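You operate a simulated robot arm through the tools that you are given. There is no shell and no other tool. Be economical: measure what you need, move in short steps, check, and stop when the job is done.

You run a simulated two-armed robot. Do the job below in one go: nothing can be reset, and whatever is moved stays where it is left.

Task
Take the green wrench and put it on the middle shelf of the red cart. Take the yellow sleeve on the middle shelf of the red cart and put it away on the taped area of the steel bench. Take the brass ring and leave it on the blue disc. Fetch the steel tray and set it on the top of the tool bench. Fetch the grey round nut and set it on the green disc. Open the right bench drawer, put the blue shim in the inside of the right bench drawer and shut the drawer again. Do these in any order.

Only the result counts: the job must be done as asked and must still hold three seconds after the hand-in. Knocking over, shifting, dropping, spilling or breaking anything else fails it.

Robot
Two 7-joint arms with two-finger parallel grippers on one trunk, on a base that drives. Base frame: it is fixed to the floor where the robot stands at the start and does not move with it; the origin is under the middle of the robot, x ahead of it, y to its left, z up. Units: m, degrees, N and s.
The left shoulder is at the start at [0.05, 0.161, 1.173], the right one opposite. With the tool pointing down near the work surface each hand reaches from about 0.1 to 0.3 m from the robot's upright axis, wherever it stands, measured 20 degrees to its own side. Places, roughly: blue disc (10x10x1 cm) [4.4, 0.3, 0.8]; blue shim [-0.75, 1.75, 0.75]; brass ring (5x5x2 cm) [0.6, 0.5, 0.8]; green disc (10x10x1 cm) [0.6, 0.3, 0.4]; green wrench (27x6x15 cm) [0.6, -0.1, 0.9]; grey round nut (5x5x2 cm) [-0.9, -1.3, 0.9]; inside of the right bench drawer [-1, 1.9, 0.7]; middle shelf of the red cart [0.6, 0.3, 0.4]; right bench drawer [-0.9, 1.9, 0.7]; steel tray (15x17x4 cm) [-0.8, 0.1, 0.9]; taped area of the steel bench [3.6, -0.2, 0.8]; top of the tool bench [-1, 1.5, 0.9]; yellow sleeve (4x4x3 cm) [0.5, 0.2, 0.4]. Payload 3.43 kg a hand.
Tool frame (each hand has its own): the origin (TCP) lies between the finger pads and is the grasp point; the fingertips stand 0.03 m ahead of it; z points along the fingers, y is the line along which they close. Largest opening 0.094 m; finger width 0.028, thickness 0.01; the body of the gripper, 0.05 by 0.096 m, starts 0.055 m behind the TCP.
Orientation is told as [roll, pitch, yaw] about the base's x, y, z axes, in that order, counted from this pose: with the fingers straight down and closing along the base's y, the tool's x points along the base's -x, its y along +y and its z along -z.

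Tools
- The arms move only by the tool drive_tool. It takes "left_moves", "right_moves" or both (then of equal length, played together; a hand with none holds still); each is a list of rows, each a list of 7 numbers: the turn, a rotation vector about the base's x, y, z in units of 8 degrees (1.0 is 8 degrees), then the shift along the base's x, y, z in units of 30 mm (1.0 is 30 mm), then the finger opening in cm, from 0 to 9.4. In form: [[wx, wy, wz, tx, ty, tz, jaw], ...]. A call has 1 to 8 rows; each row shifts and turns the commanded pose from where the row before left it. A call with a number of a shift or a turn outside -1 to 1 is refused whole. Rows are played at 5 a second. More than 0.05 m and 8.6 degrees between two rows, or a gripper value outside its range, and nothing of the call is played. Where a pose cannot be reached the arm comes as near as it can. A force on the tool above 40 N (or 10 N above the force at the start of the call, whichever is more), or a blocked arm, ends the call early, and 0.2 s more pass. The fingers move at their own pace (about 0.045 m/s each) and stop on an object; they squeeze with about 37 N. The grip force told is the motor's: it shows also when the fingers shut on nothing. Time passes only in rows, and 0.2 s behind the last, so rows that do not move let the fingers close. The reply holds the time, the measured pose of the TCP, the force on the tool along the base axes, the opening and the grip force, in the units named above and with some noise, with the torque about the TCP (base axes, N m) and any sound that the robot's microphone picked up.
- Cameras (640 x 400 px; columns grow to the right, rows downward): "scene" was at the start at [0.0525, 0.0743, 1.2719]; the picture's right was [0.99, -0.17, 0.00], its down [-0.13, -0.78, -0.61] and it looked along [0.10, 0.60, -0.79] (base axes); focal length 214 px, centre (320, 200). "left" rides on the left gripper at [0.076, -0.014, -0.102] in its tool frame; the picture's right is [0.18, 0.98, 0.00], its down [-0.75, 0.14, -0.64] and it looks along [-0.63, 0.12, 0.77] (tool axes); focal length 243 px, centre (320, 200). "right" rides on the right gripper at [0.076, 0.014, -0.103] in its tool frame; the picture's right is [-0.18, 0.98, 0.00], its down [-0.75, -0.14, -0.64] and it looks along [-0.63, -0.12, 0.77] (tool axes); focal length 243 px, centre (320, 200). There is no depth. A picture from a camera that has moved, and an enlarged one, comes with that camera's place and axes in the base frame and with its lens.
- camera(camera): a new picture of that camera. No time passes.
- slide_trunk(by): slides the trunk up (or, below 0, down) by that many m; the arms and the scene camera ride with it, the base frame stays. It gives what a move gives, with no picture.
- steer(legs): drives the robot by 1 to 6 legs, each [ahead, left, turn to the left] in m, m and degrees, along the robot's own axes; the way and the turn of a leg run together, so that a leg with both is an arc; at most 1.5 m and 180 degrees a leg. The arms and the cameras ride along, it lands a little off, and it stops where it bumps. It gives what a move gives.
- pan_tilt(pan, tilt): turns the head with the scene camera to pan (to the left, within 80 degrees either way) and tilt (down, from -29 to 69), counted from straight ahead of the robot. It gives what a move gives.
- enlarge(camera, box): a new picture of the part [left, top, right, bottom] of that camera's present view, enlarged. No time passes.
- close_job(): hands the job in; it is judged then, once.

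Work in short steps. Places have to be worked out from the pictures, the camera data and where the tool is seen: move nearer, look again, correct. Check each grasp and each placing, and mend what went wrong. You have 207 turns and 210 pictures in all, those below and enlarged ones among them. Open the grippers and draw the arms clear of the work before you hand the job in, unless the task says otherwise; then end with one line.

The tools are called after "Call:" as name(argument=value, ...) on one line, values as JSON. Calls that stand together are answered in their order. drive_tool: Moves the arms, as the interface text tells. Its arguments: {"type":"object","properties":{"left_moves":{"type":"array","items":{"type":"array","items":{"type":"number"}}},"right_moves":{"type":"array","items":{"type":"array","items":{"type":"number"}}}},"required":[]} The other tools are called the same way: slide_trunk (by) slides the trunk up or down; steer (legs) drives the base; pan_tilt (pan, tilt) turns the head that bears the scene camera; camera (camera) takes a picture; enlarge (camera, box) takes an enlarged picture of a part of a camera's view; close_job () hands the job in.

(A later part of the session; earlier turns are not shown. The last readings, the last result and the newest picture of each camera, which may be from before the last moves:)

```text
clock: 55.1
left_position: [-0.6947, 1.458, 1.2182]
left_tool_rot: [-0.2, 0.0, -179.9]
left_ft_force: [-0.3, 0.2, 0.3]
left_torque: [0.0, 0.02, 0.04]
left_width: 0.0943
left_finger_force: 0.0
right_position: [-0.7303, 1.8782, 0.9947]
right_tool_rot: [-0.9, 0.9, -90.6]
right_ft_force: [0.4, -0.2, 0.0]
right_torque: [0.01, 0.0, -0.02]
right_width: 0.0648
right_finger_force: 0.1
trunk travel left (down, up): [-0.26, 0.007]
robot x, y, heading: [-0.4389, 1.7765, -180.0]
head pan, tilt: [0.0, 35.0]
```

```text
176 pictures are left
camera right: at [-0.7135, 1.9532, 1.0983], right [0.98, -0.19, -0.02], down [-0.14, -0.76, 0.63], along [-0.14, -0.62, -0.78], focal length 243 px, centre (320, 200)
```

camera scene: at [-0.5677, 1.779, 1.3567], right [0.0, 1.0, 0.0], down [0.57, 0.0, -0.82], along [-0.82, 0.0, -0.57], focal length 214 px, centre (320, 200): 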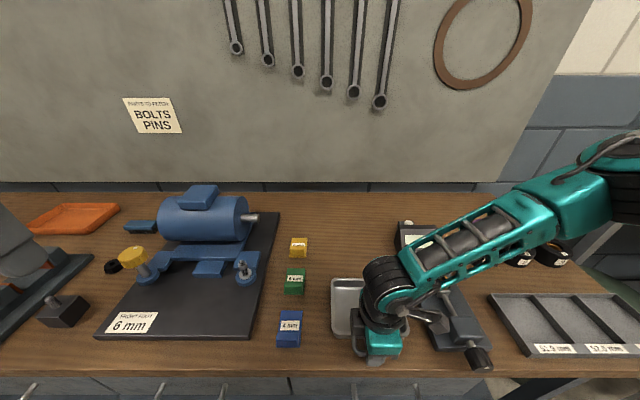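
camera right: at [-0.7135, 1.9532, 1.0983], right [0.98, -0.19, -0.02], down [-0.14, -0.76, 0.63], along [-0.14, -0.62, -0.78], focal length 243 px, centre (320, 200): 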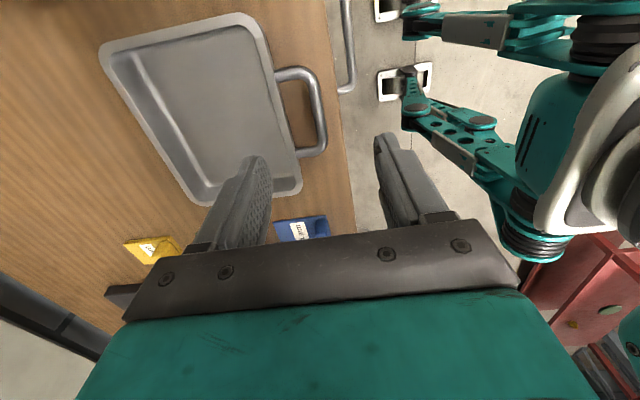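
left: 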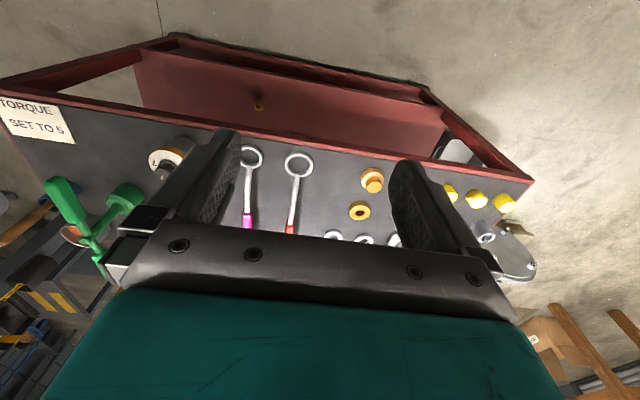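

The tray stands on the tool bench with clear margins. The right drawer's handle is at about [-0.715, 1.93, 0.72], so I'll back off and turn the right hand to point forward, closing vertically.

Call:
steer(legs=[[-0.3, 0, 0]])

Call:
drive_tool(right_moves=[[0, 1, 0, 0, 0, 0, 6.5], [0, 1, 0, 0, 0, 0, 6.5], [0, 1, 0, 0, 0, 0, 6.5], [0, 1, 0, 0, 0, 0, 6.5], [0, 1, 0, 0, 0, 0, 6.5], [0, 1, 0, 0, 0, 0, 6.5]])

Call:
camera(camera="scene")

```text
clock: 57.1
left_position: [-0.3945, 1.4576, 1.2181]
left_tool_rot: [-0.1, 0.0, 179.8]
left_ft_force: [0.3, 0.5, 0.5]
left_torque: [0.01, 0.03, 0.02]
left_width: 0.0941
left_finger_force: 0.0
right_position: [-0.4281, 1.8782, 0.9942]
right_tool_rot: [-0.9, 0.9, -90.7]
right_ft_force: [-0.9, -0.7, 0.9]
right_torque: [0.01, 0.02, 0.03]
right_width: 0.065
right_finger_force: 0.2
trunk travel left (down, up): [-0.26, 0.007]
robot x, y, heading: [-0.1405, 1.7756, 179.8]
head pan, tilt: [0.0, 35.0]
```

```text
clock: 58.5
left_position: [-0.3941, 1.4576, 1.2179]
left_tool_rot: [-0.2, 0.0, 179.8]
left_ft_force: [-0.1, -0.6, -0.3]
left_torque: [0.0, 0.0, 0.01]
left_width: 0.0938
left_finger_force: 0.0
right_position: [-0.4479, 1.8603, 0.9835]
right_tool_rot: [-49.0, 0.2, -91.0]
right_ft_force: [0.2, 0.6, -0.3]
right_torque: [0.0, 0.01, 0.01]
right_width: 0.0651
right_finger_force: 0.0
right hand out of reach, approached as far as the arm can: row 3, 4, 5
trunk travel left (down, up): [-0.26, 0.007]
robot x, y, heading: [-0.1388, 1.7763, 179.8]
head pan, tilt: [0.0, 35.0]
```

```text
175 pictures are left
camera scene: at [-0.2661, 1.7777, 1.3568], right [0.0, 1.0, 0.0], down [0.57, 0.0, -0.82], along [-0.82, 0.0, -0.57], focal length 214 px, centre (320, 200)
```

scene: 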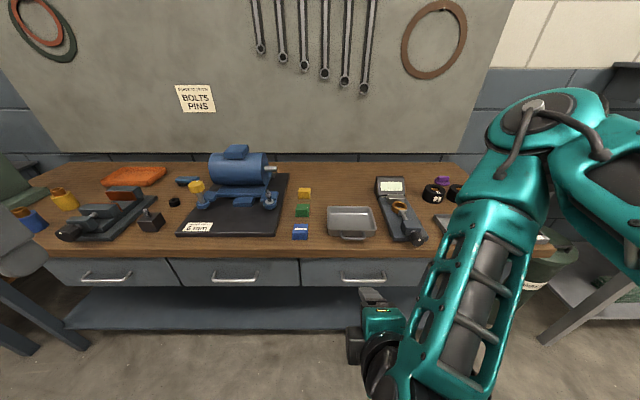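

The tray looks well placed. I'll finish the rotation and lower the hand towards handle height.

Call:
drive_tool(right_moves=[[0, 1, 0, 0, 0.3, -1, 6.5], [0, 1, 0, 0, 0.3, -1, 6.5], [0, 1, 0, 0, 0.3, -1, 6.5], [0, 1, 0, 0, 0.3, -1, 6.5], [0, 1, 0, 0, 0.3, -1, 6.5], [0, 0.1, 0, 0, 0.3, -1, 6.5], [0, 0, 0, 0, 0, -1, 6.5]])

Call:
camera(camera="right")

Call:
camera(camera="scene")

```text
clock: 60.1
left_position: [-0.393, 1.4584, 1.2182]
left_tool_rot: [-0.2, -0.1, 180.0]
left_ft_force: [0.0, 0.0, 0.1]
left_torque: [-0.02, -0.01, -0.03]
left_width: 0.0938
left_finger_force: 0.1
right_position: [-0.543, 1.7362, 0.9399]
right_tool_rot: [-89.5, -0.5, -91.1]
right_ft_force: [-0.6, -0.4, 0.2]
right_torque: [-0.03, -0.01, -0.01]
right_width: 0.065
right_finger_force: 0.0
right hand out of reach, approached as far as the arm can: row 2, 3, 4, 5, 6, 7
trunk travel left (down, up): [-0.26, 0.007]
robot x, y, heading: [-0.1359, 1.7791, 179.9]
head pan, tilt: [0.0, 35.0]
```

```text
174 pictures are left
camera right: at [-0.4384, 1.8106, 0.9259], right [0.0, -0.19, -0.98], down [0.63, -0.76, 0.15], along [-0.78, -0.61, 0.12], focal length 243 px, centre (320, 200)
```

right: 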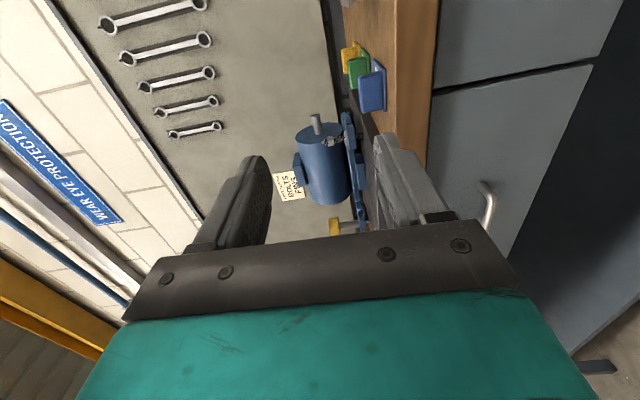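

```text
173 pictures are left
camera scene: at [-0.2665, 1.7791, 1.3568], right [0.0, 1.0, 0.0], down [0.57, 0.0, -0.82], along [-0.82, 0.0, -0.57], focal length 214 px, centre (320, 200)
```

scene: 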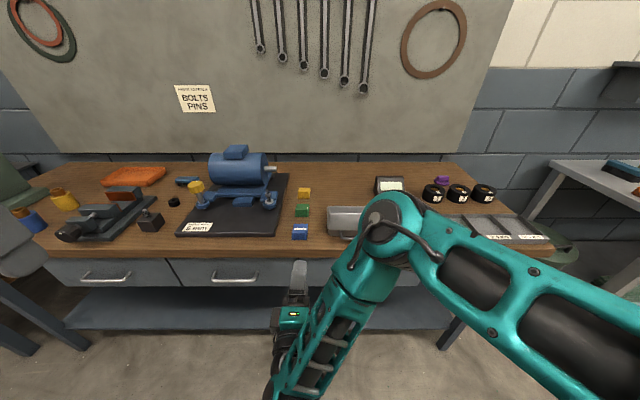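

Pointing fully level brings the elbow forward over the tray, which is risky. I'll tilt back to about 55° so the elbow stays high, and check.

Call:
drive_tool(right_moves=[[0, -1, 0, 0.8, 1, 0.3, 6.5], [0, -1, 0, 0.8, 1, 0.3, 6.5], [0, -1, 0, 0.8, 1, 0.3, 6.5], [0, -1, 0, 0.8, 1, 0.3, 6.5], [0, -0.4, 0, 0, 0, 0, 6.5]])

Call:
slide_trunk(by=-0.2)

Call:
camera(camera="scene")

```text
clock: 61.4
left_position: [-0.3943, 1.4581, 1.2183]
left_tool_rot: [-0.1, 0.0, 179.9]
left_ft_force: [-0.6, -0.1, 0.2]
left_torque: [0.0, -0.01, -0.02]
left_width: 0.0941
left_finger_force: 0.0
right_position: [-0.4464, 1.8566, 0.9751]
right_tool_rot: [-54.3, 0.0, -91.1]
right_ft_force: [0.1, -0.3, 0.1]
right_torque: [0.01, 0.0, 0.02]
right_width: 0.0651
right_finger_force: 0.0
trunk travel left (down, up): [-0.26, 0.007]
robot x, y, heading: [-0.1362, 1.7797, 179.9]
head pan, tilt: [0.0, 35.0]
```

```text
clock: 63.5
left_position: [-0.3941, 1.4583, 1.0185]
left_tool_rot: [-0.1, 0.0, 179.8]
left_ft_force: [-0.8, -0.7, 0.1]
left_torque: [-0.02, -0.02, -0.02]
left_width: 0.0938
left_finger_force: 0.1
right_position: [-0.4472, 1.8557, 0.7756]
right_tool_rot: [-54.4, -0.1, -91.1]
right_ft_force: [0.4, -0.6, 0.3]
right_torque: [-0.04, -0.03, 0.0]
right_width: 0.0649
right_finger_force: 0.0
trunk travel left (down, up): [-0.06, 0.207]
robot x, y, heading: [-0.138, 1.7797, 179.8]
head pan, tilt: [0.0, 35.0]
```

```text
172 pictures are left
camera scene: at [-0.2664, 1.7793, 1.1568], right [0.0, 1.0, 0.0], down [0.57, 0.0, -0.82], along [-0.82, 0.0, -0.57], focal length 214 px, centre (320, 200)
```

scene: 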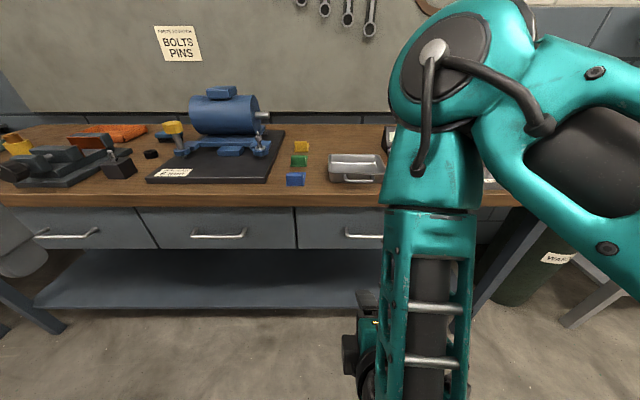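

The elbow is now well above the tray. I'll lower a bit more, line up with the handle sideways and move in partway.

Call:
slide_trunk(by=-0.03)

Call:
steer(legs=[[0.17, -0.07, 0]])

Call:
drive_tool(right_moves=[[0, 0, 0, 0, 0, 0, 4.5], [0, 0, 0, 0, 0, 0, 4.5]])

Call:
camera(camera="right")

Call:
camera(camera="scene")

```text
clock: 64.3
left_position: [-0.3946, 1.4583, 0.9884]
left_tool_rot: [-0.1, -0.1, 179.9]
left_ft_force: [-0.7, 0.6, -0.4]
left_torque: [-0.04, -0.03, 0.0]
left_width: 0.0938
left_finger_force: 0.1
right_position: [-0.4462, 1.8557, 0.7453]
right_tool_rot: [-54.4, 0.1, -91.0]
right_ft_force: [-0.8, -0.8, 0.6]
right_torque: [-0.01, 0.01, -0.01]
right_width: 0.0652
right_finger_force: 0.1
trunk travel left (down, up): [-0.03, 0.237]
robot x, y, heading: [-0.135, 1.7794, 180.1]
head pan, tilt: [0.0, 35.0]
```

```text
clock: 65.8
left_position: [-0.5637, 1.5282, 0.988]
left_tool_rot: [-0.1, 0.0, 180.0]
left_ft_force: [0.4, 0.0, 0.5]
left_torque: [-0.01, -0.04, -0.01]
left_width: 0.094
left_finger_force: 0.0
right_position: [-0.6153, 1.9266, 0.7461]
right_tool_rot: [-54.4, 0.0, -91.1]
right_ft_force: [-1.1, -0.1, -0.6]
right_torque: [0.0, -0.02, 0.01]
right_width: 0.0649
right_finger_force: 0.1
trunk travel left (down, up): [-0.03, 0.237]
robot x, y, heading: [-0.3064, 1.8457, 179.8]
head pan, tilt: [0.0, 35.0]
```

```text
clock: 66.4
left_position: [-0.5633, 1.5276, 0.9881]
left_tool_rot: [-0.2, 0.1, 179.9]
left_ft_force: [-0.1, 0.0, 0.0]
left_torque: [0.02, 0.01, 0.02]
left_width: 0.0939
left_finger_force: 0.1
right_position: [-0.6159, 1.9252, 0.7451]
right_tool_rot: [-54.5, 0.0, -91.2]
right_ft_force: [-0.6, 0.9, 1.1]
right_torque: [0.03, -0.01, 0.0]
right_width: 0.045
right_finger_force: 0.0
trunk travel left (down, up): [-0.03, 0.237]
robot x, y, heading: [-0.3083, 1.8496, 180.0]
head pan, tilt: [0.0, 35.0]
```

```text
171 pictures are left
camera right: at [-0.5226, 2.0013, 0.7936], right [0.57, -0.2, -0.8], down [0.42, -0.76, 0.49], along [-0.7, -0.62, -0.35], focal length 243 px, centre (320, 200)
```

right: 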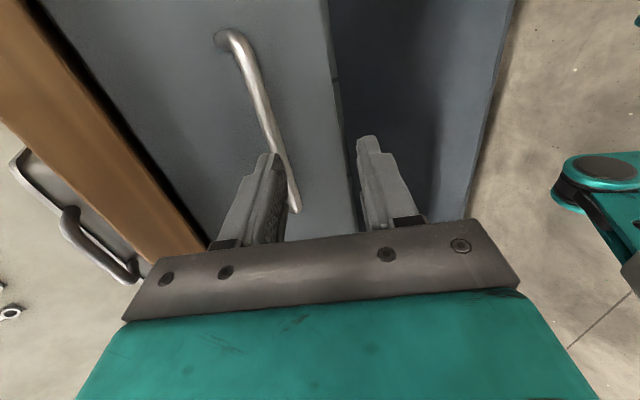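

```text
170 pictures are left
camera scene: at [-0.4357, 1.8494, 1.1268], right [0.0, 1.0, 0.0], down [0.57, 0.0, -0.82], along [-0.82, 0.0, -0.57], focal length 214 px, centre (320, 200)
```

scene: 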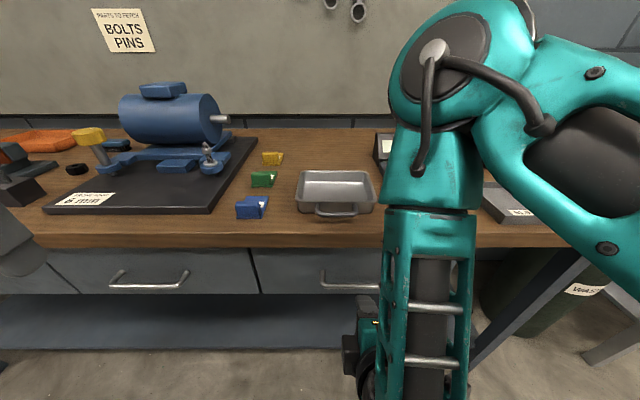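

Handle bar centre is at about [-0.715, 1.917, 0.728]. I'll drive forward 7 cm and finish with the arm, the upper finger just above the bar.

Call:
steer(legs=[[0.065, 0.005, 0]])

Call:
camera(camera="right")

```text
clock: 67.4
left_position: [-0.6274, 1.5246, 0.9874]
left_tool_rot: [-0.1, 0.0, 179.9]
left_ft_force: [0.2, 0.0, 0.7]
left_torque: [-0.03, 0.01, 0.0]
left_width: 0.094
left_finger_force: 0.1
right_position: [-0.6807, 1.9205, 0.7449]
right_tool_rot: [-54.6, 0.0, -91.1]
right_ft_force: [-0.2, -0.7, -0.5]
right_torque: [0.05, 0.02, 0.01]
right_width: 0.0452
right_finger_force: 0.0
trunk travel left (down, up): [-0.03, 0.237]
robot x, y, heading: [-0.3742, 1.844, 179.8]
head pan, tilt: [0.0, 35.0]
```

```text
169 pictures are left
camera right: at [-0.5876, 1.9963, 0.7936], right [0.57, -0.2, -0.8], down [0.43, -0.76, 0.49], along [-0.71, -0.62, -0.35], focal length 243 px, centre (320, 200)
```

right: 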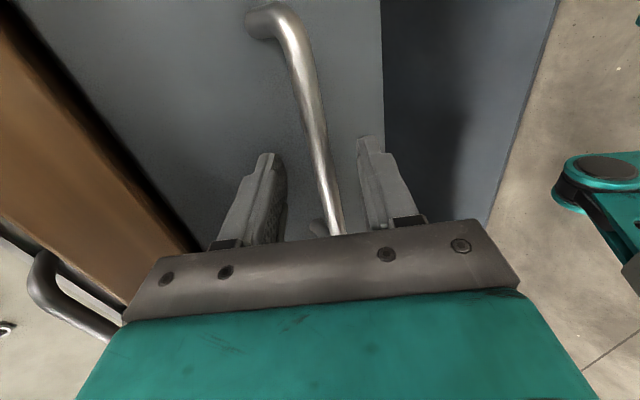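

The bar lies centred between the fingers, about 3 cm ahead. I'll push 1.6 cm along the fingers and close.

Call:
drive_tool(right_moves=[[0, 0, 0, -0.45, 0, -0.3, 4.5], [0, 0, 0, 0, 0, 0, 2.5], [0, 0, 0, 0, 0, 0, 1], [0, 0, 0, 0, 0, 0, 0.5], [0, 0, 0, 0, 0, 0, 0.5]])

Call:
camera(camera="right")

```text
clock: 67.7
left_position: [-0.6281, 1.5234, 0.9884]
left_tool_rot: [-0.1, 0.1, 179.8]
left_ft_force: [1.1, 0.1, 0.9]
left_torque: [0.0, -0.02, 0.01]
left_width: 0.0938
left_finger_force: 0.0
right_position: [-0.682, 1.9218, 0.7417]
right_tool_rot: [-54.2, 0.1, -90.6]
right_ft_force: [10.1, 0.6, 8.8]
right_torque: [-0.1, 0.5, 0.1]
right_width: 0.0456
right_finger_force: 0.5
trunk travel left (down, up): [-0.03, 0.237]
robot x, y, heading: [-0.3696, 1.8438, 180.0]
head pan, tilt: [0.0, 35.0]
stopped in row 1 (right hand): the force on the tool passed its limit at 55 N (the readings are from after the stop); the commanded pose is now the measured one
```

```text
168 pictures are left
camera right: at [-0.5899, 1.9971, 0.791], right [0.57, -0.19, -0.8], down [0.43, -0.76, 0.49], along [-0.7, -0.62, -0.35], focal length 243 px, centre (320, 200)
```

right: 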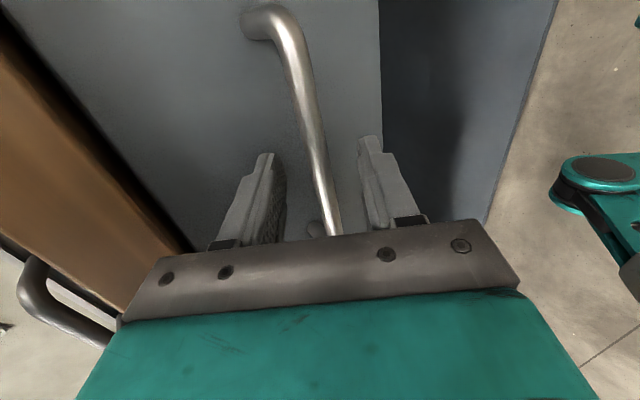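

The upper fingertip touches the drawer face, so the bar is already within the pads. Closing here.

Call:
drive_tool(right_moves=[[0, 0, 0, 0.08, 0, 0, 3], [0, 0, 0, 0, 0, 0, 1.5], [0, 0, 0, 0, 0, 0, 0.5], [0, 0, 0, 0, 0, 0, 0.5], [0, 0, 0, 0, 0, 0, 0.5]])

Call:
camera(camera="right")

```text
clock: 68.9
left_position: [-0.6265, 1.5243, 0.9893]
left_tool_rot: [-0.1, -0.1, 179.8]
left_ft_force: [0.2, -0.3, 0.4]
left_torque: [0.02, -0.05, 0.01]
left_width: 0.0941
left_finger_force: 0.1
right_position: [-0.6808, 1.9219, 0.7421]
right_tool_rot: [-54.3, 0.2, -90.7]
right_ft_force: [-1.2, -0.6, 5.4]
right_torque: [0.96, 0.07, 0.7]
right_width: 0.0119
right_finger_force: 45.2
trunk travel left (down, up): [-0.03, 0.237]
robot x, y, heading: [-0.3733, 1.8453, 179.9]
head pan, tilt: [0.0, 35.0]
```

```text
167 pictures are left
camera right: at [-0.5889, 1.9971, 0.7908], right [0.57, -0.19, -0.8], down [0.43, -0.76, 0.49], along [-0.7, -0.62, -0.35], focal length 243 px, centre (320, 200)
```

right: 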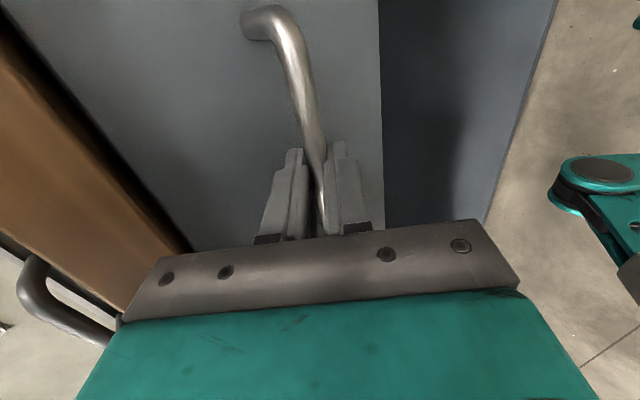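

The bar is gripped at 1.2 cm. I'll pull the drawer out by backing the base slowly.

Call:
steer(legs=[[-0.1, 0, 0]])

Call:
camera(camera="scene")

```text
clock: 70.1
left_position: [-0.5268, 1.5246, 0.9884]
left_tool_rot: [-0.2, 0.1, 179.7]
left_ft_force: [0.1, 0.0, 0.0]
left_torque: [0.03, 0.01, 0.01]
left_width: 0.0939
left_finger_force: 0.1
right_position: [-0.581, 1.9226, 0.7425]
right_tool_rot: [-54.3, 0.1, -90.8]
right_ft_force: [0.9, 2.8, 7.9]
right_torque: [0.98, 0.1, 0.77]
right_width: 0.0118
right_finger_force: 45.1
trunk travel left (down, up): [-0.03, 0.237]
robot x, y, heading: [-0.274, 1.845, 179.8]
head pan, tilt: [0.0, 35.0]
```

```text
166 pictures are left
camera scene: at [-0.3997, 1.8444, 1.1269], right [0.0, 1.0, 0.0], down [0.57, 0.0, -0.82], along [-0.82, 0.0, -0.57], focal length 214 px, centre (320, 200)
```

scene: 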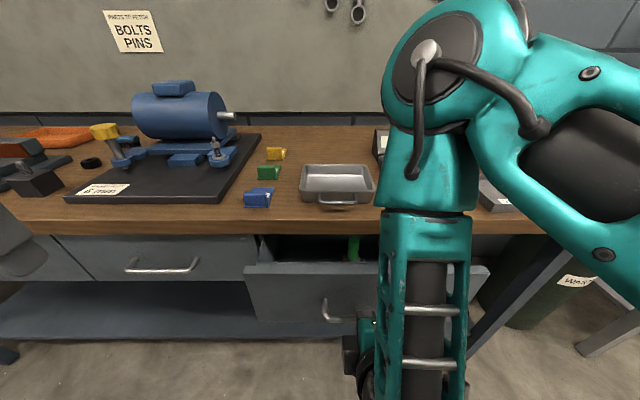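

The drawer is opening and I can see something green inside. Pulling another 12 cm.

Call:
steer(legs=[[-0.12, 0, 0]])

Call:
pan_tilt(pan=0, tilt=50)

Call:
camera(camera="scene")

```text
clock: 71.3
left_position: [-0.4075, 1.5226, 0.9889]
left_tool_rot: [-0.1, 0.0, 180.0]
left_ft_force: [0.0, 0.2, 0.0]
left_torque: [0.01, 0.02, 0.01]
left_width: 0.0941
left_finger_force: 0.1
right_position: [-0.461, 1.9223, 0.743]
right_tool_rot: [-54.3, 0.3, -90.8]
right_ft_force: [-0.4, 4.2, 4.2]
right_torque: [0.95, 0.08, 0.77]
right_width: 0.0119
right_finger_force: 44.8
trunk travel left (down, up): [-0.03, 0.237]
robot x, y, heading: [-0.1505, 1.8442, 179.8]
head pan, tilt: [0.0, 35.0]
```

```text
clock: 72.1
left_position: [-0.4072, 1.5242, 0.9876]
left_tool_rot: [-0.1, 0.0, 179.9]
left_ft_force: [-0.3, 0.1, 0.0]
left_torque: [0.0, 0.02, 0.03]
left_width: 0.0941
left_finger_force: 0.0
right_position: [-0.4619, 1.9213, 0.7421]
right_tool_rot: [-54.3, 0.4, -90.7]
right_ft_force: [0.1, 0.9, 1.9]
right_torque: [0.76, 0.04, 0.8]
right_width: 0.0118
right_finger_force: 44.7
trunk travel left (down, up): [-0.03, 0.237]
robot x, y, heading: [-0.1549, 1.843, 180.0]
head pan, tilt: [0.0, 50.0]
```

```text
165 pictures are left
camera scene: at [-0.269, 1.8441, 1.1051], right [0.0, 1.0, 0.0], down [0.77, 0.0, -0.64], along [-0.64, 0.0, -0.77], focal length 214 px, centre (320, 200)
```

scene: 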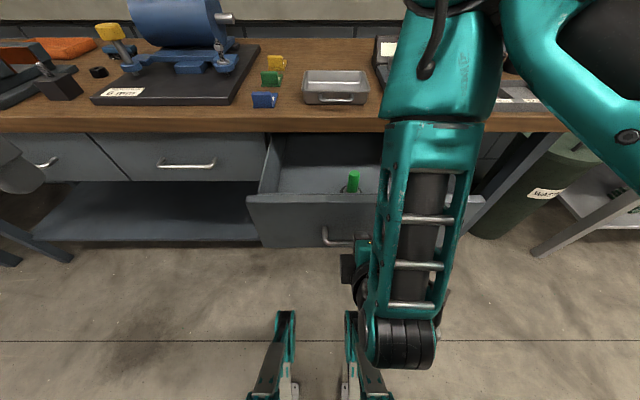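

The drawer is open by about 22 cm. I'll enlarge the inside.

Call:
enlarge(camera="scene", box=[230, 50, 390, 260])

```text
1.90 times, centred on (310, 155) of scene
camera zoom: at [-0.269, 1.8441, 1.1051], right [0.0, 1.0, 0.0], down [0.77, 0.0, -0.64], along [-0.64, 0.0, -0.77], focal length 408 px, centre (339, 286)
```

zoom: 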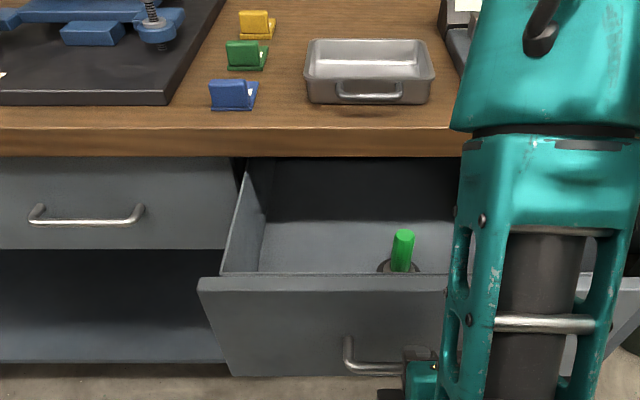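

The open drawer would block driving in for the shim, so I'll push it shut again, pick up the shim with the left hand first, then reopen. Driving forward with the handle still gripped.

Call:
steer(legs=[[0.21, 0, 0]])

Call:
drive_tool(right_moves=[[0, 0, 0, 0, 0, 0, 2.5], [0, 0, 0, 0, 0, 0, 4.5], [0, 0, 0, 0, 0, 0, 4.5], [0, 0, 0, 0.81, 0, 0.59, 4.5], [0, 0, 0, 0.81, 0, 0.59, 4.5], [0, 0, 0, 0.5, 0, 1, 4.5], [0, 0, 0, 0.5, 0, 1, 4.5], [0, 0, 0, 0, 0, 1, 4.5]])

Call:
camera(camera="scene")

```text
clock: 73.7
left_position: [-0.6128, 1.5242, 0.9874]
left_tool_rot: [-0.1, 0.1, 179.9]
left_ft_force: [0.8, -1.2, 0.1]
left_torque: [0.01, -0.01, 0.02]
left_width: 0.094
left_finger_force: 0.1
right_position: [-0.6665, 1.9217, 0.7427]
right_tool_rot: [-54.2, 0.2, -90.8]
right_ft_force: [0.5, -4.7, 2.5]
right_torque: [0.96, 0.02, 0.7]
right_width: 0.0119
right_finger_force: 44.7
trunk travel left (down, up): [-0.03, 0.237]
robot x, y, heading: [-0.3575, 1.8428, 179.9]
head pan, tilt: [0.0, 50.0]
```

```text
clock: 75.6
left_position: [-0.613, 1.5242, 0.987]
left_tool_rot: [-0.1, 0.0, 179.7]
left_ft_force: [-0.1, 0.6, -0.1]
left_torque: [0.03, 0.03, -0.01]
left_width: 0.0942
left_finger_force: 0.0
right_position: [-0.6301, 1.8964, 0.8203]
right_tool_rot: [-57.8, 7.4, -95.5]
right_ft_force: [1.0, -0.3, -0.8]
right_torque: [0.02, 0.01, 0.0]
right_width: 0.045
right_finger_force: 0.1
right hand out of reach, approached as far as the arm can: row 4, 5, 6, 7, 8
trunk travel left (down, up): [-0.03, 0.237]
robot x, y, heading: [-0.3564, 1.8403, 180.0]
head pan, tilt: [0.0, 50.0]
stopped in row 8 (right hand): the arm was blocked; the commanded pose is now the measured one
```

```text
163 pictures are left
camera scene: at [-0.4748, 1.8446, 1.105], right [0.0, 1.0, 0.0], down [0.77, 0.0, -0.64], along [-0.64, 0.0, -0.77], focal length 214 px, centre (320, 200)
```

scene: 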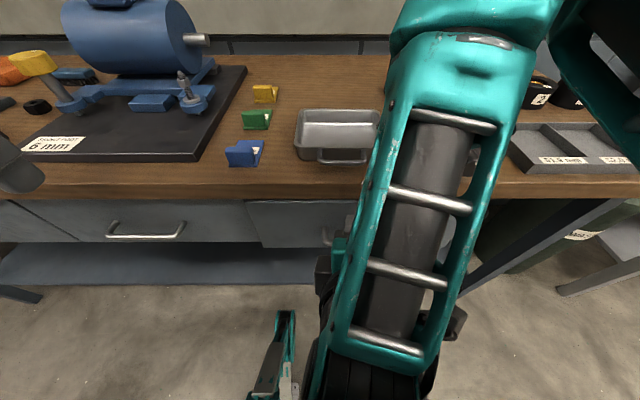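

The drawer is nearly shut and the right hand is free. I'll back off and raise the trunk so the right hand clears the bench.

Call:
steer(legs=[[-0.15, 0, 0]])

Call:
slide_trunk(by=0.18)

Call:
drive_tool(right_moves=[[0, 0, 0, 0, 0.5, 1, 4.5], [0, 0, 0, 0, 0.5, 1, 4.5], [0, 0, 0, 0, 0.5, 1, 4.5]])

Call:
camera(camera="scene")

Call:
camera(camera="left")

```text
clock: 77.0
left_position: [-0.4651, 1.5245, 0.9878]
left_tool_rot: [-0.1, 0.1, 179.5]
left_ft_force: [-1.0, 0.2, -1.1]
left_torque: [-0.02, 0.01, 0.0]
left_width: 0.0938
left_finger_force: 0.1
right_position: [-0.4808, 1.8974, 0.8201]
right_tool_rot: [-57.8, 7.3, -95.8]
right_ft_force: [-0.6, -0.3, 0.4]
right_torque: [0.01, 0.02, 0.0]
right_width: 0.0448
right_finger_force: 0.1
trunk travel left (down, up): [-0.03, 0.237]
robot x, y, heading: [-0.2069, 1.8407, 179.7]
head pan, tilt: [0.0, 50.0]
```

```text
clock: 79.0
left_position: [-0.4646, 1.5234, 1.1683]
left_tool_rot: [-0.2, 0.0, 179.6]
left_ft_force: [0.4, -0.5, -0.2]
left_torque: [-0.01, 0.0, 0.02]
left_width: 0.0937
left_finger_force: 0.0
right_position: [-0.4812, 1.8979, 0.9988]
right_tool_rot: [-57.9, 7.4, -95.8]
right_ft_force: [-0.3, -0.5, 0.5]
right_torque: [0.03, -0.01, 0.01]
right_width: 0.0449
right_finger_force: 0.2
trunk travel left (down, up): [-0.21, 0.057]
robot x, y, heading: [-0.211, 1.845, 179.6]
head pan, tilt: [0.0, 50.0]
```

```text
clock: 79.8
left_position: [-0.4653, 1.5249, 1.168]
left_tool_rot: [-0.1, 0.0, 179.6]
left_ft_force: [0.3, 0.9, -0.1]
left_torque: [0.0, -0.01, 0.0]
left_width: 0.0938
left_finger_force: 0.1
right_position: [-0.5002, 1.8921, 1.0815]
right_tool_rot: [-57.7, 7.6, -95.9]
right_ft_force: [-0.4, -0.6, 0.1]
right_torque: [0.01, -0.01, 0.01]
right_width: 0.0451
right_finger_force: 0.0
right hand out of reach, approached as far as the arm can: row 1, 2, 3
trunk travel left (down, up): [-0.21, 0.057]
robot x, y, heading: [-0.2079, 1.8446, 179.6]
head pan, tilt: [0.0, 50.0]
```

```text
162 pictures are left
camera scene: at [-0.3252, 1.8449, 1.285], right [0.01, 1.0, 0.0], down [0.77, 0.0, -0.64], along [-0.64, 0.0, -0.77], focal length 214 px, centre (320, 200)
```

scene: 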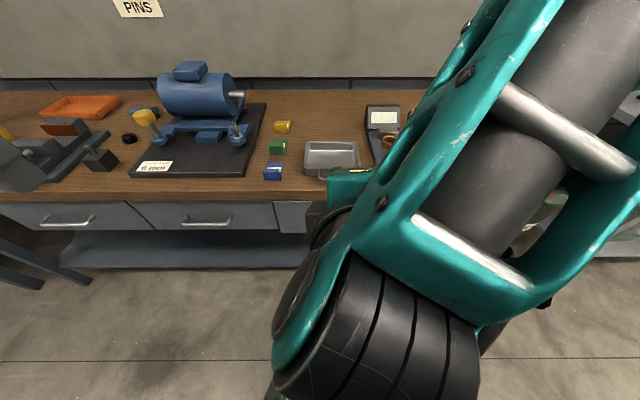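

```text
161 pictures are left
camera left: at [-0.3883, 1.5378, 1.2698], right [0.18, -0.98, 0.0], down [-0.75, -0.14, 0.64], along [-0.63, -0.11, -0.77], focal length 243 px, centre (320, 200)
```

left: 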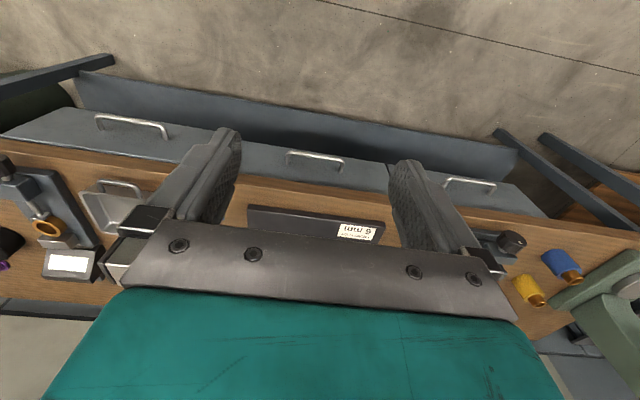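

Next, bring the left hand toward y≈1.70 and drive in.

Call:
drive_tool(left_moves=[[0, 0, 0, 0, 1, 0, 9.4], [0, 0, 0, 0, 1, 0, 9.4], [0, 0, 0, 0, 1, 0, 9.4], [0, 0, 0, 0, 1, 0, 9.4], [0, 0, 0, 0, 1, 0, 9.4]])

Call:
steer(legs=[[0.215, -0.03, 0.3]])

Call:
camera(camera="left")

Call:
camera(camera="scene")

```text
clock: 81.0
left_position: [-0.4658, 1.6762, 1.1673]
left_tool_rot: [0.0, 0.1, 179.7]
left_ft_force: [0.1, -0.5, 0.7]
left_torque: [0.0, 0.01, 0.02]
left_width: 0.0939
left_finger_force: 0.0
right_position: [-0.5005, 1.8922, 1.0825]
right_tool_rot: [-57.6, 7.3, -95.9]
right_ft_force: [-0.2, -0.4, 0.3]
right_torque: [0.0, -0.01, 0.04]
right_width: 0.0451
right_finger_force: 0.1
trunk travel left (down, up): [-0.21, 0.057]
robot x, y, heading: [-0.2056, 1.8461, 179.8]
head pan, tilt: [0.0, 50.0]
```

```text
clock: 82.7
left_position: [-0.6776, 1.7027, 1.1682]
left_tool_rot: [-0.1, 0.1, -180.0]
left_ft_force: [0.1, -0.5, 0.5]
left_torque: [-0.02, -0.01, -0.02]
left_width: 0.0939
left_finger_force: 0.1
right_position: [-0.7143, 1.9196, 1.0815]
right_tool_rot: [-57.7, 7.4, -95.5]
right_ft_force: [0.0, 0.0, -0.3]
right_torque: [0.0, -0.01, -0.02]
right_width: 0.0451
right_finger_force: 0.0
trunk travel left (down, up): [-0.21, 0.057]
robot x, y, heading: [-0.4204, 1.8751, -179.8]
head pan, tilt: [0.0, 50.0]
```

```text
160 pictures are left
camera left: at [-0.602, 1.7163, 1.2702], right [0.18, -0.98, 0.0], down [-0.75, -0.14, 0.64], along [-0.63, -0.12, -0.77], focal length 243 px, centre (320, 200)
```

left: 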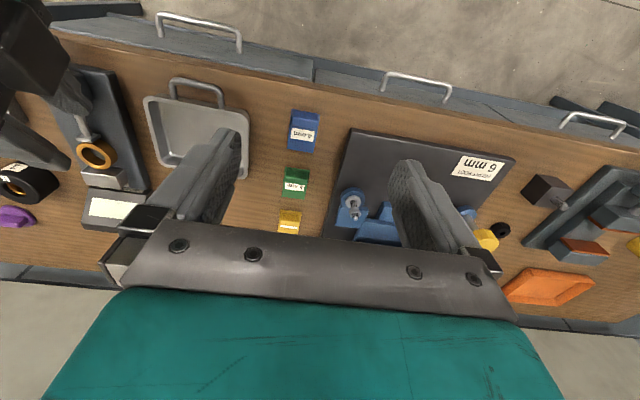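

```text
159 pictures are left
camera scene: at [-0.5403, 1.8737, 1.285], right [0.0, 1.0, 0.0], down [0.77, 0.0, -0.64], along [-0.64, 0.0, -0.77], focal length 214 px, centre (320, 200)
```

scene: 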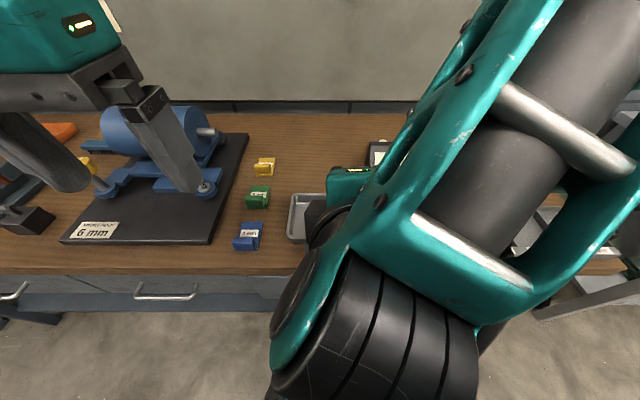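

Blue shim located at about [-0.784, 1.71]. Enlarging for its shape.

Call:
enlarge(camera="left", box=[260, 90, 350, 180])

Call:
enlarge(camera="scene", box=[210, 190, 300, 270])

```text
4.44 times, centred on (305, 135) of left
camera zoom: at [-0.602, 1.7163, 1.2702], right [0.18, -0.98, 0.0], down [-0.75, -0.14, 0.64], along [-0.63, -0.12, -0.77], focal length 1078 px, centre (387, 489)
```

zoom: 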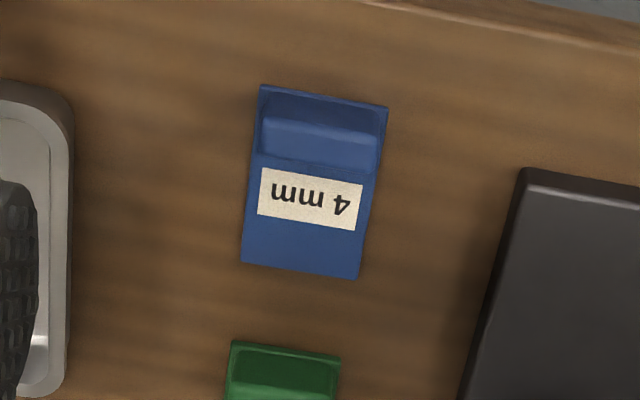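

```text
5.00 times, centred on (255, 230) of scene
camera zoom: at [-0.5403, 1.8737, 1.285], right [0.0, 1.0, 0.0], down [0.77, 0.0, -0.64], along [-0.64, 0.0, -0.77], focal length 1072 px, centre (645, 50)
```

zoom: 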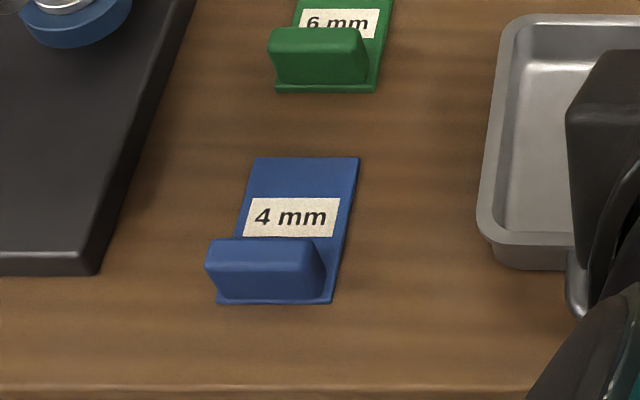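

The shim is a flat plate with an upright block at [-0.762, 1.711], about 4 cm wide in y. I'll lower partly and extend over it, closing along y.

Call:
drive_tool(left_moves=[[0, 0, 0, 0, 0.27, -1, 6.5], [0, 0, 0, 0, 0, -1, 6.5], [0, 0, 0, 0, 0, -1, 6.5], [0, 0, 0, 0, 0, -1, 6.5], [0, 0, 0, 0, 0, -1, 6.5], [0, 0, 0, -1, 0, -1, 6.5], [0, 0, 0, -1, 0, -0.5, 6.5], [0, 0, 0, -0.8, 0, 0, 6.5]])

Call:
camera(camera="left")

```text
clock: 84.5
left_position: [-0.7693, 1.7127, 0.9749]
left_tool_rot: [0.0, 0.0, -180.0]
left_ft_force: [0.3, 0.6, -0.1]
left_torque: [-0.02, 0.0, 0.03]
left_width: 0.0649
left_finger_force: 0.1
left hand out of reach, approached as far as the arm can: row 5
right_position: [-0.7145, 1.9194, 1.0813]
right_tool_rot: [-57.8, 7.4, -95.5]
right_ft_force: [-0.2, -0.5, -0.4]
right_torque: [0.01, 0.03, 0.01]
right_width: 0.045
right_finger_force: 0.2
trunk travel left (down, up): [-0.21, 0.057]
robot x, y, heading: [-0.4235, 1.8736, -179.7]
head pan, tilt: [0.0, 50.0]
```

```text
156 pictures are left
camera left: at [-0.6925, 1.7264, 1.0757], right [0.18, -0.98, 0.0], down [-0.75, -0.14, 0.64], along [-0.63, -0.12, -0.77], focal length 243 px, centre (320, 200)
```

left: 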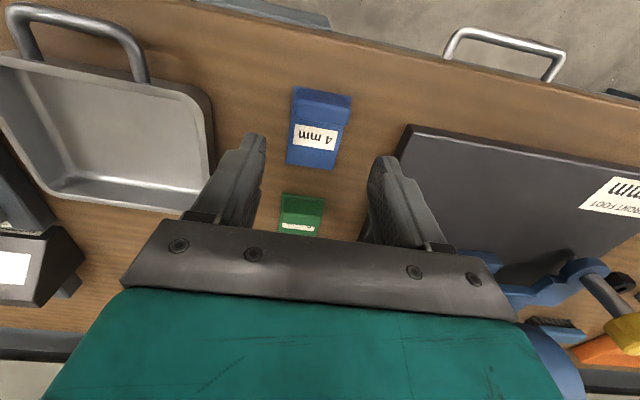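

Aligned in y; the block is at x≈-0.757. I'll shift +1.2 cm in x and go down.

Call:
drive_tool(left_moves=[[0, 0, 0, 0.4, 0, -0.5, 6.5], [0, 0, 0, 0, 0, -1, 6.5], [0, 0, 0, 0, 0, -0.5, 6.5], [0, 0, 0, 0, 0, -0.35, 6.5], [0, 0, 0, 0, 0, -0.2, 6.5], [0, 0, 0, 0, 0, -0.1, 6.5]])

Call:
camera(camera="left")

```text
clock: 85.9
left_position: [-0.757, 1.7123, 0.8947]
left_tool_rot: [-0.2, 0.0, -180.1]
left_ft_force: [-0.3, 0.2, -0.3]
left_torque: [-0.02, -0.03, 0.02]
left_width: 0.0651
left_finger_force: 0.0
right_position: [-0.7149, 1.9188, 1.0814]
right_tool_rot: [-57.9, 7.3, -95.6]
right_ft_force: [-0.1, 0.6, 0.8]
right_torque: [0.0, -0.01, -0.01]
right_width: 0.0452
right_finger_force: 0.0
trunk travel left (down, up): [-0.21, 0.057]
robot x, y, heading: [-0.4226, 1.8701, -180.0]
head pan, tilt: [0.0, 50.0]
```

```text
155 pictures are left
camera left: at [-0.6804, 1.7265, 0.9965], right [0.18, -0.98, 0.0], down [-0.75, -0.14, 0.64], along [-0.63, -0.12, -0.77], focal length 243 px, centre (320, 200)
```

left: 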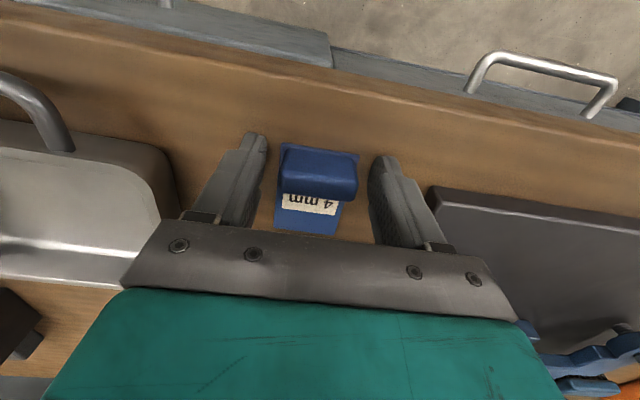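

The block is squarely between the fingers. Closing and lifting a little.

Call:
drive_tool(left_moves=[[0, 0, 0, 0, 0, 0, 5], [0, 0, 0, 0, 0, 0, 3], [0, 0, 0, 0, 0, 0, 2], [0, 0, 0, 0, 0, 0, 2], [0, 0, 0, 0, 0, 0.5, 2], [0, 0, 0, 0, 0, 1, 2], [0, 0, 0, 0, 0, 1, 2]])

Call:
camera(camera="left")

```text
clock: 87.5
left_position: [-0.7569, 1.713, 0.9705]
left_tool_rot: [-0.1, 0.1, -180.1]
left_ft_force: [-0.2, 0.2, -0.9]
left_torque: [0.02, -0.05, 0.0]
left_width: 0.0428
left_finger_force: 36.8
right_position: [-0.7139, 1.9192, 1.081]
right_tool_rot: [-57.7, 7.4, -95.5]
right_ft_force: [0.3, 0.9, 0.0]
right_torque: [-0.02, -0.01, 0.0]
right_width: 0.045
right_finger_force: 0.0
trunk travel left (down, up): [-0.21, 0.057]
robot x, y, heading: [-0.4218, 1.8764, -179.8]
head pan, tilt: [0.0, 50.0]
```

```text
154 pictures are left
camera left: at [-0.6797, 1.7265, 1.0717], right [0.18, -0.98, 0.0], down [-0.75, -0.14, 0.64], along [-0.63, -0.12, -0.77], focal length 243 px, centre (320, 200)
```

left: 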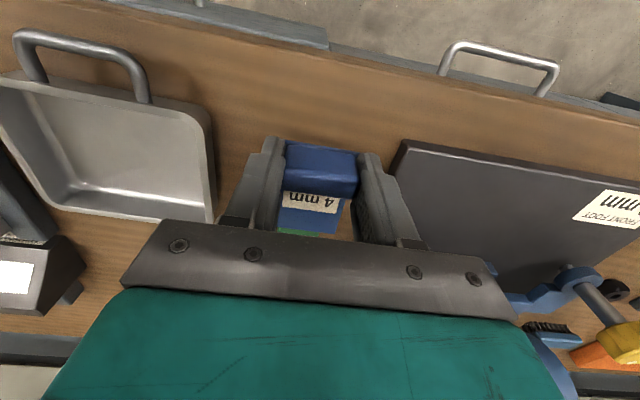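

Shim held securely. I'll raise the left hand and draw it in, back off, lower the trunk and restore the right hand's handle-gripping pose.

Call:
drive_tool(left_moves=[[0, 0, 0, 0, 0, 1, 2], [0, 0, 0, 0, 0, 1, 2], [0, 0, 0, 0.5, 0, 1, 2], [0, 0, 0, 1, 0, 1, 2], [0, 0, 0, 1, -0.5, 1, 2], [0, 0, 0, 1, -0.5, 1, 2]])

Call:
steer(legs=[[-0.2, 0, 0]])

Call:
slide_trunk(by=-0.18)

Call:
drive_tool(right_moves=[[0, 0, 0.56, 0, 0.4, -0.6, 4.5], [-0.92, 0, 0, 0, 0.4, -0.6, 4.5], [0, -0.44, 0, -0.2, 0.3, -1, 4.5], [0, 0, 0, -0.3, 0, -1, 4.5], [0, 0, 0, 0, 0, -1, 4.5], [0, 0, 0, 0, 0, -1, 4.5]])

Call:
camera(camera="right")

```text
clock: 88.9
left_position: [-0.6512, 1.6832, 1.1506]
left_tool_rot: [-0.1, -0.1, 180.0]
left_ft_force: [0.6, 0.7, -0.4]
left_torque: [-0.02, 0.0, -0.01]
left_width: 0.0427
left_finger_force: 37.8
right_position: [-0.7137, 1.9188, 1.0821]
right_tool_rot: [-57.8, 7.4, -95.7]
right_ft_force: [0.0, 0.3, -0.4]
right_torque: [0.01, -0.01, 0.01]
right_width: 0.0449
right_finger_force: 0.1
trunk travel left (down, up): [-0.21, 0.057]
robot x, y, heading: [-0.4236, 1.8711, -180.0]
head pan, tilt: [0.0, 50.0]
```

```text
clock: 90.5
left_position: [-0.4525, 1.6828, 1.1508]
left_tool_rot: [-0.1, 0.0, -180.0]
left_ft_force: [0.2, -0.1, -0.1]
left_torque: [-0.02, -0.01, 0.01]
left_width: 0.0434
left_finger_force: 36.9
right_position: [-0.515, 1.92, 1.0812]
right_tool_rot: [-57.9, 7.5, -95.6]
right_ft_force: [-0.7, -0.5, -0.6]
right_torque: [0.01, 0.03, 0.02]
right_width: 0.0451
right_finger_force: 0.1
trunk travel left (down, up): [-0.21, 0.057]
robot x, y, heading: [-0.2225, 1.8763, -179.9]
head pan, tilt: [0.0, 50.0]
```

```text
clock: 92.5
left_position: [-0.4528, 1.6844, 0.9709]
left_tool_rot: [-0.2, 0.0, -180.0]
left_ft_force: [-0.3, 0.3, -1.0]
left_torque: [0.0, 0.05, -0.01]
left_width: 0.0431
left_finger_force: 36.7
right_position: [-0.5156, 1.9189, 0.9027]
right_tool_rot: [-57.8, 7.3, -95.5]
right_ft_force: [-0.6, 0.6, -0.1]
right_torque: [0.02, 0.01, 0.03]
right_width: 0.0449
right_finger_force: 0.1
trunk travel left (down, up): [-0.03, 0.237]
robot x, y, heading: [-0.2239, 1.8737, -179.5]
head pan, tilt: [0.0, 50.0]
```

```text
clock: 93.9
left_position: [-0.4538, 1.6826, 0.9709]
left_tool_rot: [-0.1, 0.0, -179.9]
left_ft_force: [0.6, -0.3, 0.0]
left_torque: [-0.01, 0.01, 0.03]
left_width: 0.0428
left_finger_force: 37.7
right_position: [-0.5498, 1.9151, 0.7397]
right_tool_rot: [-54.1, 0.0, -91.1]
right_ft_force: [-0.6, 1.4, -0.2]
right_torque: [0.01, -0.05, 0.0]
right_width: 0.0451
right_finger_force: 0.0
right hand out of reach, approached as far as the arm can: row 1, 2
trunk travel left (down, up): [-0.03, 0.237]
robot x, y, heading: [-0.2217, 1.8718, -180.1]
head pan, tilt: [0.0, 50.0]
```

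```text
153 pictures are left
camera right: at [-0.4554, 1.9899, 0.7887], right [0.57, -0.19, -0.8], down [0.42, -0.76, 0.49], along [-0.7, -0.62, -0.35], focal length 243 px, centre (320, 200)
```

right: 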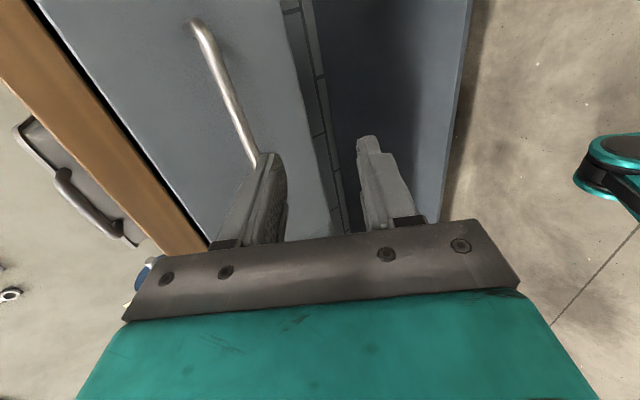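

Orientation is restored. I'll raise a little and drive ahead 10.5 cm.

Call:
drive_tool(right_moves=[[0, 0, 0, 0, 0.15, 0.2, 4.5]])

Call:
steer(legs=[[0.105, 0, 0]])

Call:
camera(camera="right")

```text
clock: 94.3
left_position: [-0.4531, 1.683, 0.9711]
left_tool_rot: [-0.1, 0.0, -179.9]
left_ft_force: [-0.3, 0.2, -1.4]
left_torque: [0.01, 0.03, 0.0]
left_width: 0.0429
left_finger_force: 37.2
right_position: [-0.548, 1.9197, 0.7471]
right_tool_rot: [-54.1, 0.0, -91.1]
right_ft_force: [-0.1, 0.1, 0.5]
right_torque: [0.01, 0.0, -0.01]
right_width: 0.0449
right_finger_force: 0.0
trunk travel left (down, up): [-0.03, 0.237]
robot x, y, heading: [-0.2246, 1.8731, -179.7]
head pan, tilt: [0.0, 50.0]
```

```text
clock: 95.5
left_position: [-0.5575, 1.6825, 0.9715]
left_tool_rot: [-0.1, 0.0, -179.9]
left_ft_force: [0.0, 0.0, -1.1]
left_torque: [0.01, -0.02, 0.01]
left_width: 0.043
left_finger_force: 36.5
right_position: [-0.6522, 1.9187, 0.7482]
right_tool_rot: [-54.1, 0.0, -91.0]
right_ft_force: [0.3, 0.1, -0.5]
right_torque: [0.03, 0.02, 0.0]
right_width: 0.045
right_finger_force: 0.1
trunk travel left (down, up): [-0.03, 0.237]
robot x, y, heading: [-0.324, 1.8737, -179.8]
head pan, tilt: [0.0, 50.0]
```

```text
152 pictures are left
camera right: at [-0.5589, 1.994, 0.7951], right [0.57, -0.19, -0.8], down [0.42, -0.76, 0.49], along [-0.7, -0.62, -0.35], focal length 243 px, centre (320, 200)
```

right: 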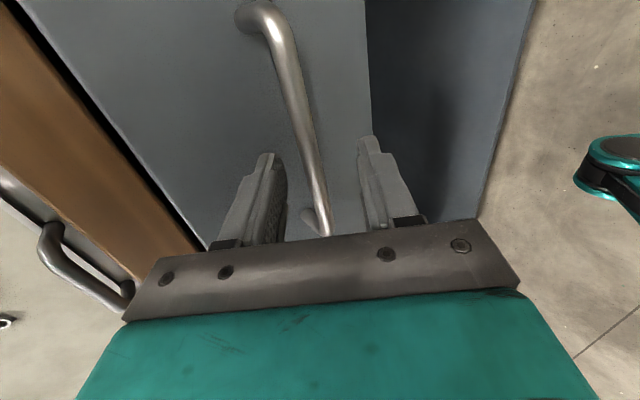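

Bar between the fingers as before. Moving in slightly and closing.

Call:
drive_tool(right_moves=[[0, 0, 0, -0.25, 0, -0.17, 4.5], [0, 0, 0, 0, 0, 0, 3], [0, 0, 0, 0, 0, 0, 1.5], [0, 0, 0, 0, 0, 0, 0.5], [0, 0, 0, 0, 0, 0, 0.5], [0, 0, 0, 0, 0, 0, 0.5]])

Call:
camera(camera="right")

```text
clock: 96.8
left_position: [-0.5564, 1.6829, 0.9715]
left_tool_rot: [-0.1, 0.0, -179.9]
left_ft_force: [0.0, -0.5, -0.1]
left_torque: [-0.01, -0.06, 0.0]
left_width: 0.0429
left_finger_force: 37.2
right_position: [-0.6592, 1.9196, 0.7417]
right_tool_rot: [-54.4, 0.2, -91.0]
right_ft_force: [-0.3, 0.0, 19.1]
right_torque: [0.96, 0.19, 0.8]
right_width: 0.0118
right_finger_force: 44.7
trunk travel left (down, up): [-0.03, 0.237]
robot x, y, heading: [-0.3267, 1.8741, -180.0]
head pan, tilt: [0.0, 50.0]
```

```text
151 pictures are left
camera right: at [-0.5665, 1.9938, 0.7908], right [0.57, -0.19, -0.8], down [0.43, -0.76, 0.49], along [-0.7, -0.62, -0.35], focal length 243 px, centre (320, 200)
```

right: 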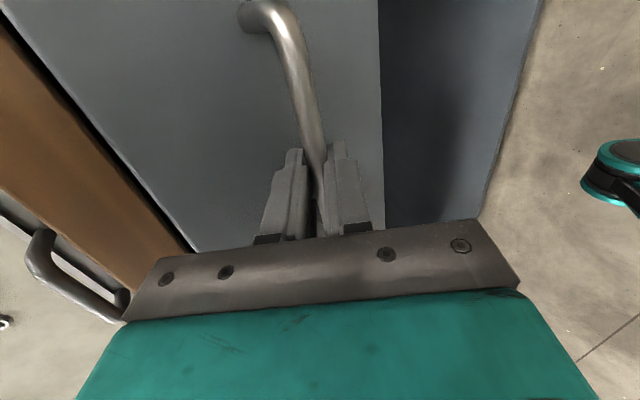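

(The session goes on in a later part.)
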